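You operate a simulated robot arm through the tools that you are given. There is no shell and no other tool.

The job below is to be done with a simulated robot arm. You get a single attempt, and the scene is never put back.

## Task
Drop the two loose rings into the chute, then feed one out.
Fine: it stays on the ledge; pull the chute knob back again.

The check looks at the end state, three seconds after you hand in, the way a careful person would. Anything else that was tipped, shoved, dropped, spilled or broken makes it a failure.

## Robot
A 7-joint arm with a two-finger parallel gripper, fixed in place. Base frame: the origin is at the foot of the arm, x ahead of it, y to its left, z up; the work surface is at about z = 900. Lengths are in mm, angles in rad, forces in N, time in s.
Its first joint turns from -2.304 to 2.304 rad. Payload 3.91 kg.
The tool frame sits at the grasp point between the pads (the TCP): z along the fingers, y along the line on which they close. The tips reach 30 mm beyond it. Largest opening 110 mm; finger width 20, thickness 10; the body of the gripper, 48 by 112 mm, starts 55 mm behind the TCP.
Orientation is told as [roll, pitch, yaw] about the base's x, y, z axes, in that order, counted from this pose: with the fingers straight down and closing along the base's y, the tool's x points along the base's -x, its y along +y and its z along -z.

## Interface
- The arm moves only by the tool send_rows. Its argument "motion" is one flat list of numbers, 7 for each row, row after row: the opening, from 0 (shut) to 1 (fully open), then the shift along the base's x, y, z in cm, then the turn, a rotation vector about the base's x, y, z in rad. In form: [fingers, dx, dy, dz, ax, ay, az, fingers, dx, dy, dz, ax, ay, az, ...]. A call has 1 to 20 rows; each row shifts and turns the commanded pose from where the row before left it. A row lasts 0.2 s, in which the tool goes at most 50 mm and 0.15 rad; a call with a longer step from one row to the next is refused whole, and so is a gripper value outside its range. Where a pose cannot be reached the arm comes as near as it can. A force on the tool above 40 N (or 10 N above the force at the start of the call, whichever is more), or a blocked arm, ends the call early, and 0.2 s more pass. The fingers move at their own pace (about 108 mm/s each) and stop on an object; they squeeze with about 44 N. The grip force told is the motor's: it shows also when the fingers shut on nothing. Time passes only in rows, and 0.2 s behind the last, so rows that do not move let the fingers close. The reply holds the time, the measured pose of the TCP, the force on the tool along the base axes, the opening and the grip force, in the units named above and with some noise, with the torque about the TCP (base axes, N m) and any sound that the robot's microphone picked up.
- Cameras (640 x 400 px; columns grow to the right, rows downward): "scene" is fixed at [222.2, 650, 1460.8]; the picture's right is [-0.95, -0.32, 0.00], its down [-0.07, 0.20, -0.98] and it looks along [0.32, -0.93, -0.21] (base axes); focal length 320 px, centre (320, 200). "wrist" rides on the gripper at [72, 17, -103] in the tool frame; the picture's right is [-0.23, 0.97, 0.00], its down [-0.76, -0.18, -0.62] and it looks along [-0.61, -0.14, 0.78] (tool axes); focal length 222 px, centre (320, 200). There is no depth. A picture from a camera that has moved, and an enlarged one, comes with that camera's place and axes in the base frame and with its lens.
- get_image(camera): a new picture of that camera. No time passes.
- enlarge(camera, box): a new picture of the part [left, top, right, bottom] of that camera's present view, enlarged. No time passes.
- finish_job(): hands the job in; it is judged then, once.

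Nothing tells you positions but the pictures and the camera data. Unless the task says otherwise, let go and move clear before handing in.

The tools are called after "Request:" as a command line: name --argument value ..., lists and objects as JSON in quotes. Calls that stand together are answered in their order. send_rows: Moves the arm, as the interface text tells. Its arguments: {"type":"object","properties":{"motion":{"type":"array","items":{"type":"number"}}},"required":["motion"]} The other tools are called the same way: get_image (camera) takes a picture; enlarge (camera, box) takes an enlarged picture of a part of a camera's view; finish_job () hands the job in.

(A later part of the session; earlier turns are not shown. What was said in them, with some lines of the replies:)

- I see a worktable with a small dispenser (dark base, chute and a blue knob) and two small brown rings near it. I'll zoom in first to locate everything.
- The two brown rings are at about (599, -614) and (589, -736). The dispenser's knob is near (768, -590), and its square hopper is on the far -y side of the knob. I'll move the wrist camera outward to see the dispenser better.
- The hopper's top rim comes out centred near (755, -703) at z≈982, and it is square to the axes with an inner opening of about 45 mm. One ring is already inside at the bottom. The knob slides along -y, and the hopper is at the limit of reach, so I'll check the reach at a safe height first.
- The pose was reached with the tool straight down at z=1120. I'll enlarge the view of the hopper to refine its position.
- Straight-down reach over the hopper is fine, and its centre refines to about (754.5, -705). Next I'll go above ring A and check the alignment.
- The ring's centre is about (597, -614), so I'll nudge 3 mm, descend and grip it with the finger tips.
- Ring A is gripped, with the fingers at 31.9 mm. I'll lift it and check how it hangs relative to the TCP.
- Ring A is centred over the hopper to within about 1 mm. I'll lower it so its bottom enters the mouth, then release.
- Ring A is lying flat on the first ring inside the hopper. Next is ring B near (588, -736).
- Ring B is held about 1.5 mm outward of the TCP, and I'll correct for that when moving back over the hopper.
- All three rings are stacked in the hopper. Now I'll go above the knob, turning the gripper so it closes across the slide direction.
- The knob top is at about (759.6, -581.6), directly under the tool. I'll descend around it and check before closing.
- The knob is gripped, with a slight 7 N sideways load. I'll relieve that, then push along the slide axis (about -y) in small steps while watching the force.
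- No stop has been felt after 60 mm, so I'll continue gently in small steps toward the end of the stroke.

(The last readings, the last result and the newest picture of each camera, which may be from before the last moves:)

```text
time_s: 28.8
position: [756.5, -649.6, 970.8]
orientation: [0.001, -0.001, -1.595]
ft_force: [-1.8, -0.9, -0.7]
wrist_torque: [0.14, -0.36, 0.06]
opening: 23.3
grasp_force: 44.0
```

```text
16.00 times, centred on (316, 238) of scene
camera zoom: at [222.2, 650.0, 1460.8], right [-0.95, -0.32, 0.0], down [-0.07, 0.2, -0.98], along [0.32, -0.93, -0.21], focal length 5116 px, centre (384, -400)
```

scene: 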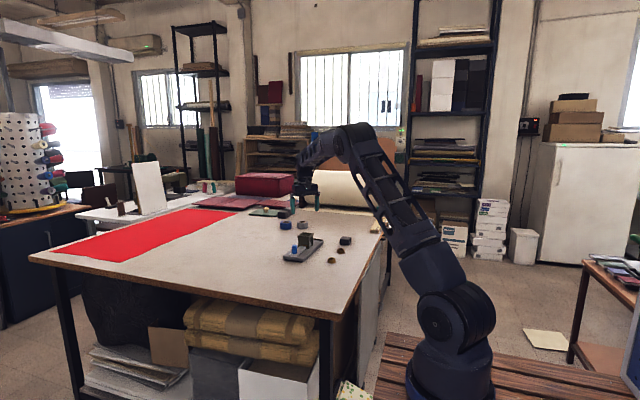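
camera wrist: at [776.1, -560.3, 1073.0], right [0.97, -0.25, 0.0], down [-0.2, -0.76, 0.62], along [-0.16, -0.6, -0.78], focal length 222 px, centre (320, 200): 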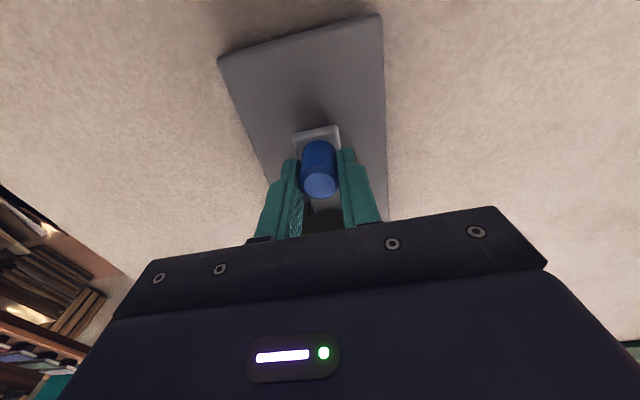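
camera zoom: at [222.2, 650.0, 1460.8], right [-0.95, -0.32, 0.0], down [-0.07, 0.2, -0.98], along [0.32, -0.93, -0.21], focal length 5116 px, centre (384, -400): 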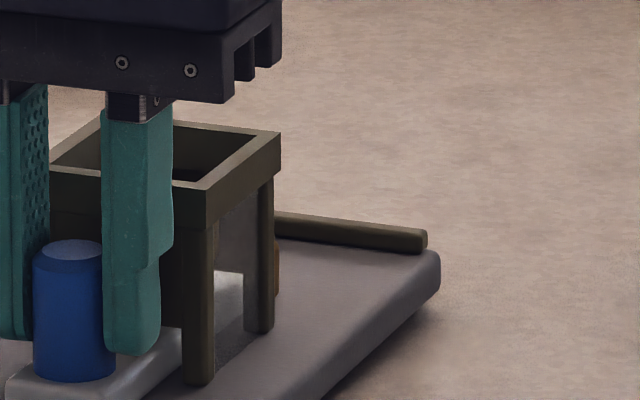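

Request:
send_rows --motion '[0, -0.01, -0.3, 0, 0, 0, 0, 0, -0.01, -0.2, 0, 0, 0, 0, 0, 0, 0, 0, 0, 0, 0]'

Request:
enlarge --camera "scene" --box '[300, 225, 332, 250]'

```text
time_s: 29.6
position: [756.5, -653.1, 970.8]
orientation: [0.0, 0.0, -1.595]
ft_force: [1.7, 0.2, 0.9]
wrist_torque: [0.02, -0.6, 0.0]
opening: 23.7
grasp_force: 44.0
```

```text
16.00 times, centred on (316, 238) of scene
camera zoom: at [222.2, 650.0, 1460.8], right [-0.95, -0.32, 0.0], down [-0.07, 0.2, -0.98], along [0.32, -0.93, -0.21], focal length 5116 px, centre (384, -400)
```

zoom: 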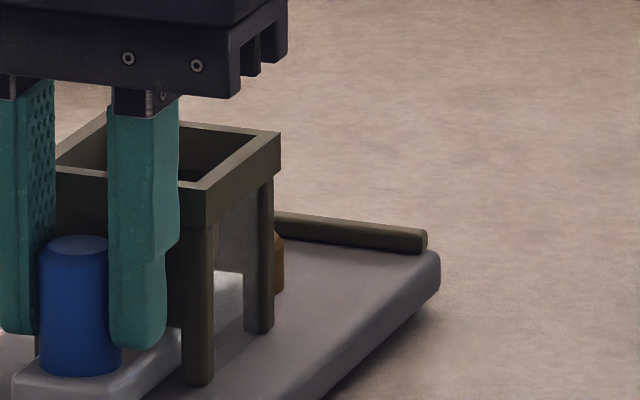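

Request:
send_rows --motion '[0, -0.01, -0.2, 0, 0, 0, 0, 0, -0.01, -0.2, 0, 0, 0, 0, 0, 0, 0, 0, 0, 0, 0]'

Request:
enlarge --camera "scene" --box '[300, 225, 332, 250]'

```text
time_s: 30.4
position: [756.2, -657.1, 970.9]
orientation: [0.0, 0.002, -1.595]
ft_force: [0.6, 6.4, 0.3]
wrist_torque: [-0.06, -0.5, 0.04]
opening: 23.3
grasp_force: 44.8
```

```text
16.00 times, centred on (316, 238) of scene
camera zoom: at [222.2, 650.0, 1460.8], right [-0.95, -0.32, 0.0], down [-0.07, 0.2, -0.98], along [0.32, -0.93, -0.21], focal length 5116 px, centre (384, -400)
```

zoom: 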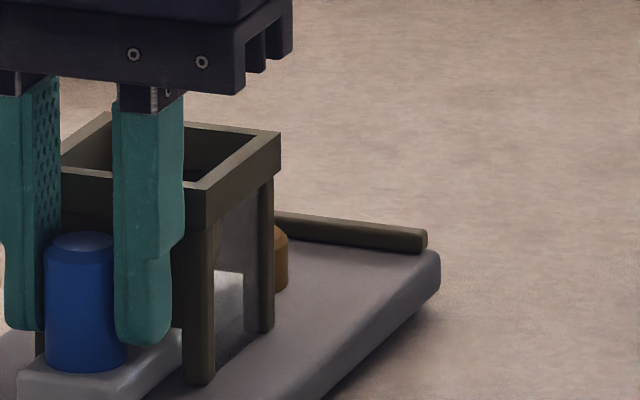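

I felt about 6 N at a 75 mm stroke, which is the end stop, and the ring is out past the rear of the hopper. Now I'll pull the knob back along the same line.

Request:
send_rows --motion '[0, 0.038, 1, 0, 0, 0, 0, 0, 0.038, 1, 0, 0, 0, 0, 0, 0.038, 1, 0, 0, 0, 0, 0, 0, 0, 0, 0, 0, 0]'

Request:
enlarge --camera "scene" --box '[290, 220, 338, 260]'

```text
time_s: 31.4
position: [755.9, -627.7, 970.6]
orientation: [0.0, 0.0, -1.595]
ft_force: [-1.2, -0.2, 0.0]
wrist_torque: [-0.48, -0.56, -0.05]
opening: 23.0
grasp_force: 44.1
```

```text
10.00 times, centred on (314, 240) of scene
camera zoom: at [222.2, 650.0, 1460.8], right [-0.95, -0.32, 0.0], down [-0.07, 0.2, -0.98], along [0.32, -0.93, -0.21], focal length 3197 px, centre (380, -200)
```

zoom: 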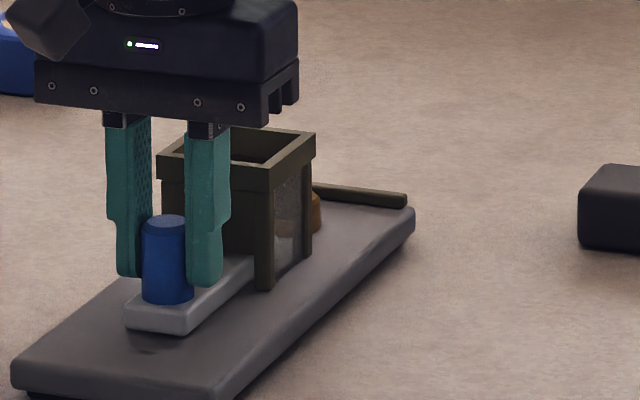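

Request:
send_rows --motion '[0, 0.038, 1, 0, 0, 0, 0, 0, 0.038, 1, 0, 0, 0, 0, 0, 0.038, 1, 0, 0, 0, 0, 0, 0.038, 0.8, 0, 0, 0, 0, 0, 0.02, 0.5, 0, 0, 0, 0, 0, 0, 0, 0, 0, 0, 0]'

Request:
enlarge --camera "scene" --box '[280, 220, 338, 265]'

```text
time_s: 32.8
position: [758.2, -584.1, 971.5]
orientation: [0.0, 0.0, -1.595]
ft_force: [-4.0, 0.3, -0.7]
wrist_torque: [-0.18, 0.42, -0.01]
opening: 23.3
grasp_force: 43.9
```

```text
8.89 times, centred on (309, 242) of scene
camera zoom: at [222.2, 650.0, 1460.8], right [-0.95, -0.32, 0.0], down [-0.07, 0.2, -0.98], along [0.32, -0.93, -0.21], focal length 2842 px, centre (418, -178)
```

zoom: 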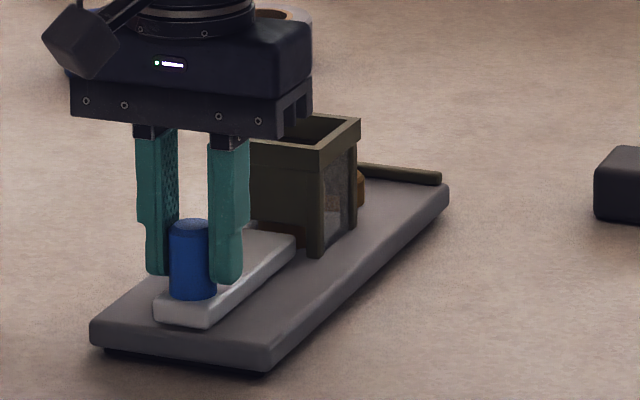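

Request:
send_rows --motion '[0, -0.02, 0.1, 0, 0, 0, 0, 0, 0, 0.1, 0, 0, 0, 0, 0, 0, 0.05, 0, 0, 0, 0, 0, 0, 0, 0, 0, 0, 0]'

```text
time_s: 33.8
position: [758.4, -582.7, 970.3]
orientation: [0.0, -0.002, -1.599]
ft_force: [-1.5, -10.7, 3.9]
wrist_torque: [-0.05, 0.66, -0.11]
opening: 23.5
grasp_force: 44.5
```

The slider is against its rear stop, fully pulled back. I'll relieve the load, let go and rise.

Request:
send_rows --motion '[0, 0, -0.05, 0, 0, 0, 0, 0, 0, 0, 0, 0, 0, 0, 0.3, 0, 0, 0, 0, 0, 0, 0.5, 0, 0, 0, 0, 0, 0, 0.5, 0, 0, 3, 0, 0, 0, 0.5, 0, 0, 4, 0, 0, 0, 0.5, 0, 0, 4, 0, 0, 0, 0.5, 0, 0, 4, 0, 0, 0, 0.5, 0, 0, 0, 0, 0, 0]'

Request:
get_image --camera "wrist"

Request:
enlarge --camera "scene" --box '[280, 220, 338, 265]'

```text
time_s: 35.8
position: [757.4, -582.4, 1121.0]
orientation: [0.001, 0.001, -1.595]
ft_force: [0.1, -0.8, 0.2]
wrist_torque: [-0.03, 0.0, 0.0]
opening: 54.9
grasp_force: 0.0
```

```text
taken
camera wrist: at [776.9, -510.3, 1223.3], right [0.97, -0.25, 0.0], down [-0.2, -0.76, 0.62], along [-0.16, -0.6, -0.78], focal length 222 px, centre (320, 200)
```

wrist: 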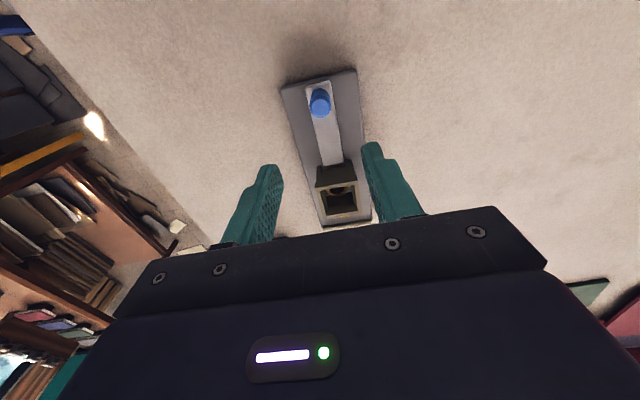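

```text
8.89 times, centred on (309, 242) of scene
camera zoom: at [222.2, 650.0, 1460.8], right [-0.95, -0.32, 0.0], down [-0.07, 0.2, -0.98], along [0.32, -0.93, -0.21], focal length 2842 px, centre (418, -178)
```

zoom: 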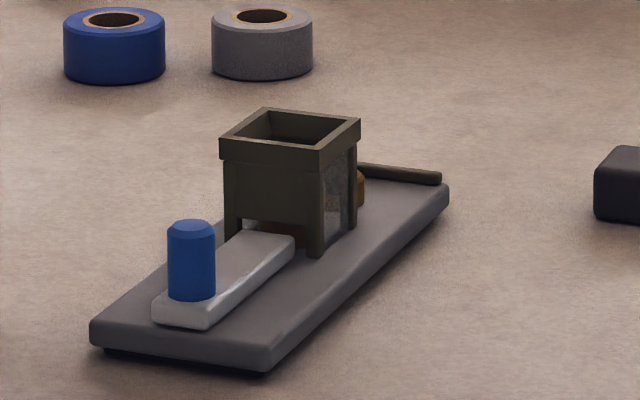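

Everything looks right from here. I'll move back over the hopper with the radial yaw to see the ledge and the ring stack from above.

Request:
send_rows --motion '[0.5, -1.2, -1.8, 0.5, 0, 0, 0.135, 0.5, -1.2, -1.8, 0.5, 0, 0, 0.135, 0.5, -1.2, -1.8, 0.5, 0, 0, 0.135, 0.5, -1.2, -1.8, 0.5, 0, 0, 0.135, 0.5, -1.2, -1.8, 0.5, 0, 0, 0.135, 0.5, -1.2, -1.8, 0.5, 0, 0, 0.135, 0.5, 0, 0, 0, 0, 0, 0]'

Request:
enlarge --camera "wrist" --box '[220, 40, 420, 200]'

```text
time_s: 37.4
position: [687.6, -691.2, 1150.7]
orientation: [-0.001, -0.001, -0.785]
ft_force: [0.3, -0.4, 0.5]
wrist_torque: [-0.01, 0.0, -0.03]
opening: 54.8
grasp_force: 0.1
```

```text
2.50 times, centred on (320, 120) of wrist
camera zoom: at [648.2, -627.8, 1253.1], right [0.85, 0.53, 0.0], down [0.41, -0.66, 0.62], along [0.33, -0.53, -0.78], focal length 555 px, centre (320, 400)
```

zoom: 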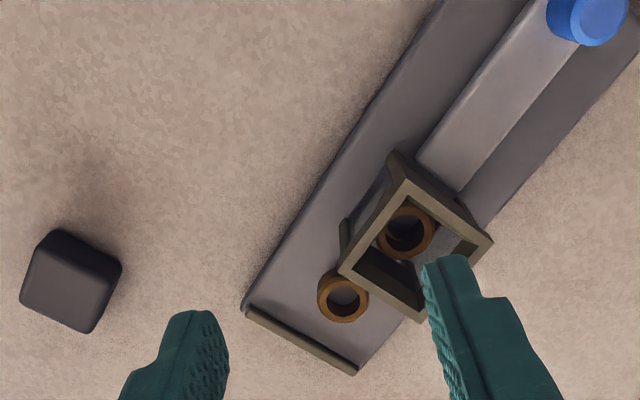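

Request:
enlarge --camera "wrist" --box '[320, 90, 384, 140]'

Request:
get_image --camera "scene"

```text
8.00 times, centred on (352, 115) of wrist
camera zoom: at [648.2, -627.8, 1253.1], right [0.85, 0.53, 0.0], down [0.41, -0.66, 0.62], along [0.33, -0.53, -0.78], focal length 1777 px, centre (64, 880)
```

zoom: 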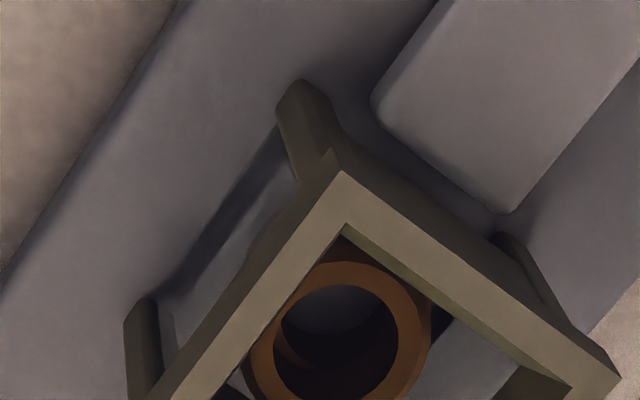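

```text
taken
```

scene: 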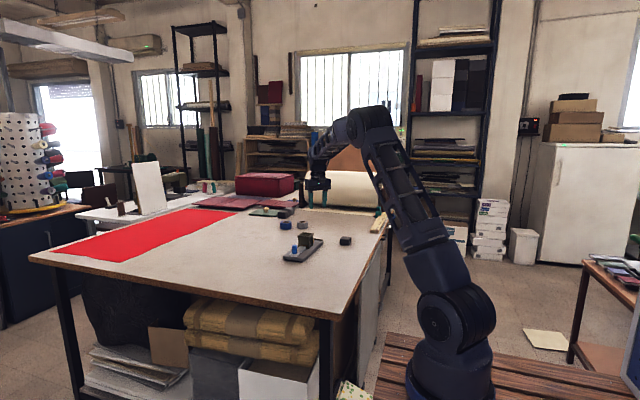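

One ring lies flat on the ledge, two are stacked in the hopper, and the knob is pulled fully back. The rest of the scene looks undisturbed. I'll move the arm clear and hand in.

Request:
send_rows --motion '[0.5, -2, 2, 3, 0, 0, 0, 0.5, -2, 2, 3, 0, 0, 0, 0.5, -2, 2, 2, 0, 0, 0, 0.5, 0, 0, 0, 0, 0, 0]'

Request:
finish_job

```text
time_s: 38.4
position: [625.8, -629.8, 1230.4]
orientation: [-0.002, -0.001, -0.784]
ft_force: [0.9, 0.6, 0.1]
wrist_torque: [0.03, 0.0, 0.02]
opening: 54.9
grasp_force: 0.1
```

```text
The job is handed in.
```

Both loose rings went into the chute, and I fed one ring out. It is lying flat on the ledge, as you wanted.

- **Chute:** there was already one ring inside at the start, so two rings are now left stacked in it.
- **Knob:** I pushed it in until it hit the end stop, about 75 mm, then pulled it back to its rear stop and let go.
- **Surroundings:** the last pictures showed the chute's base where it started and nothing else disturbed. The arm was moved clear before I handed the job in.
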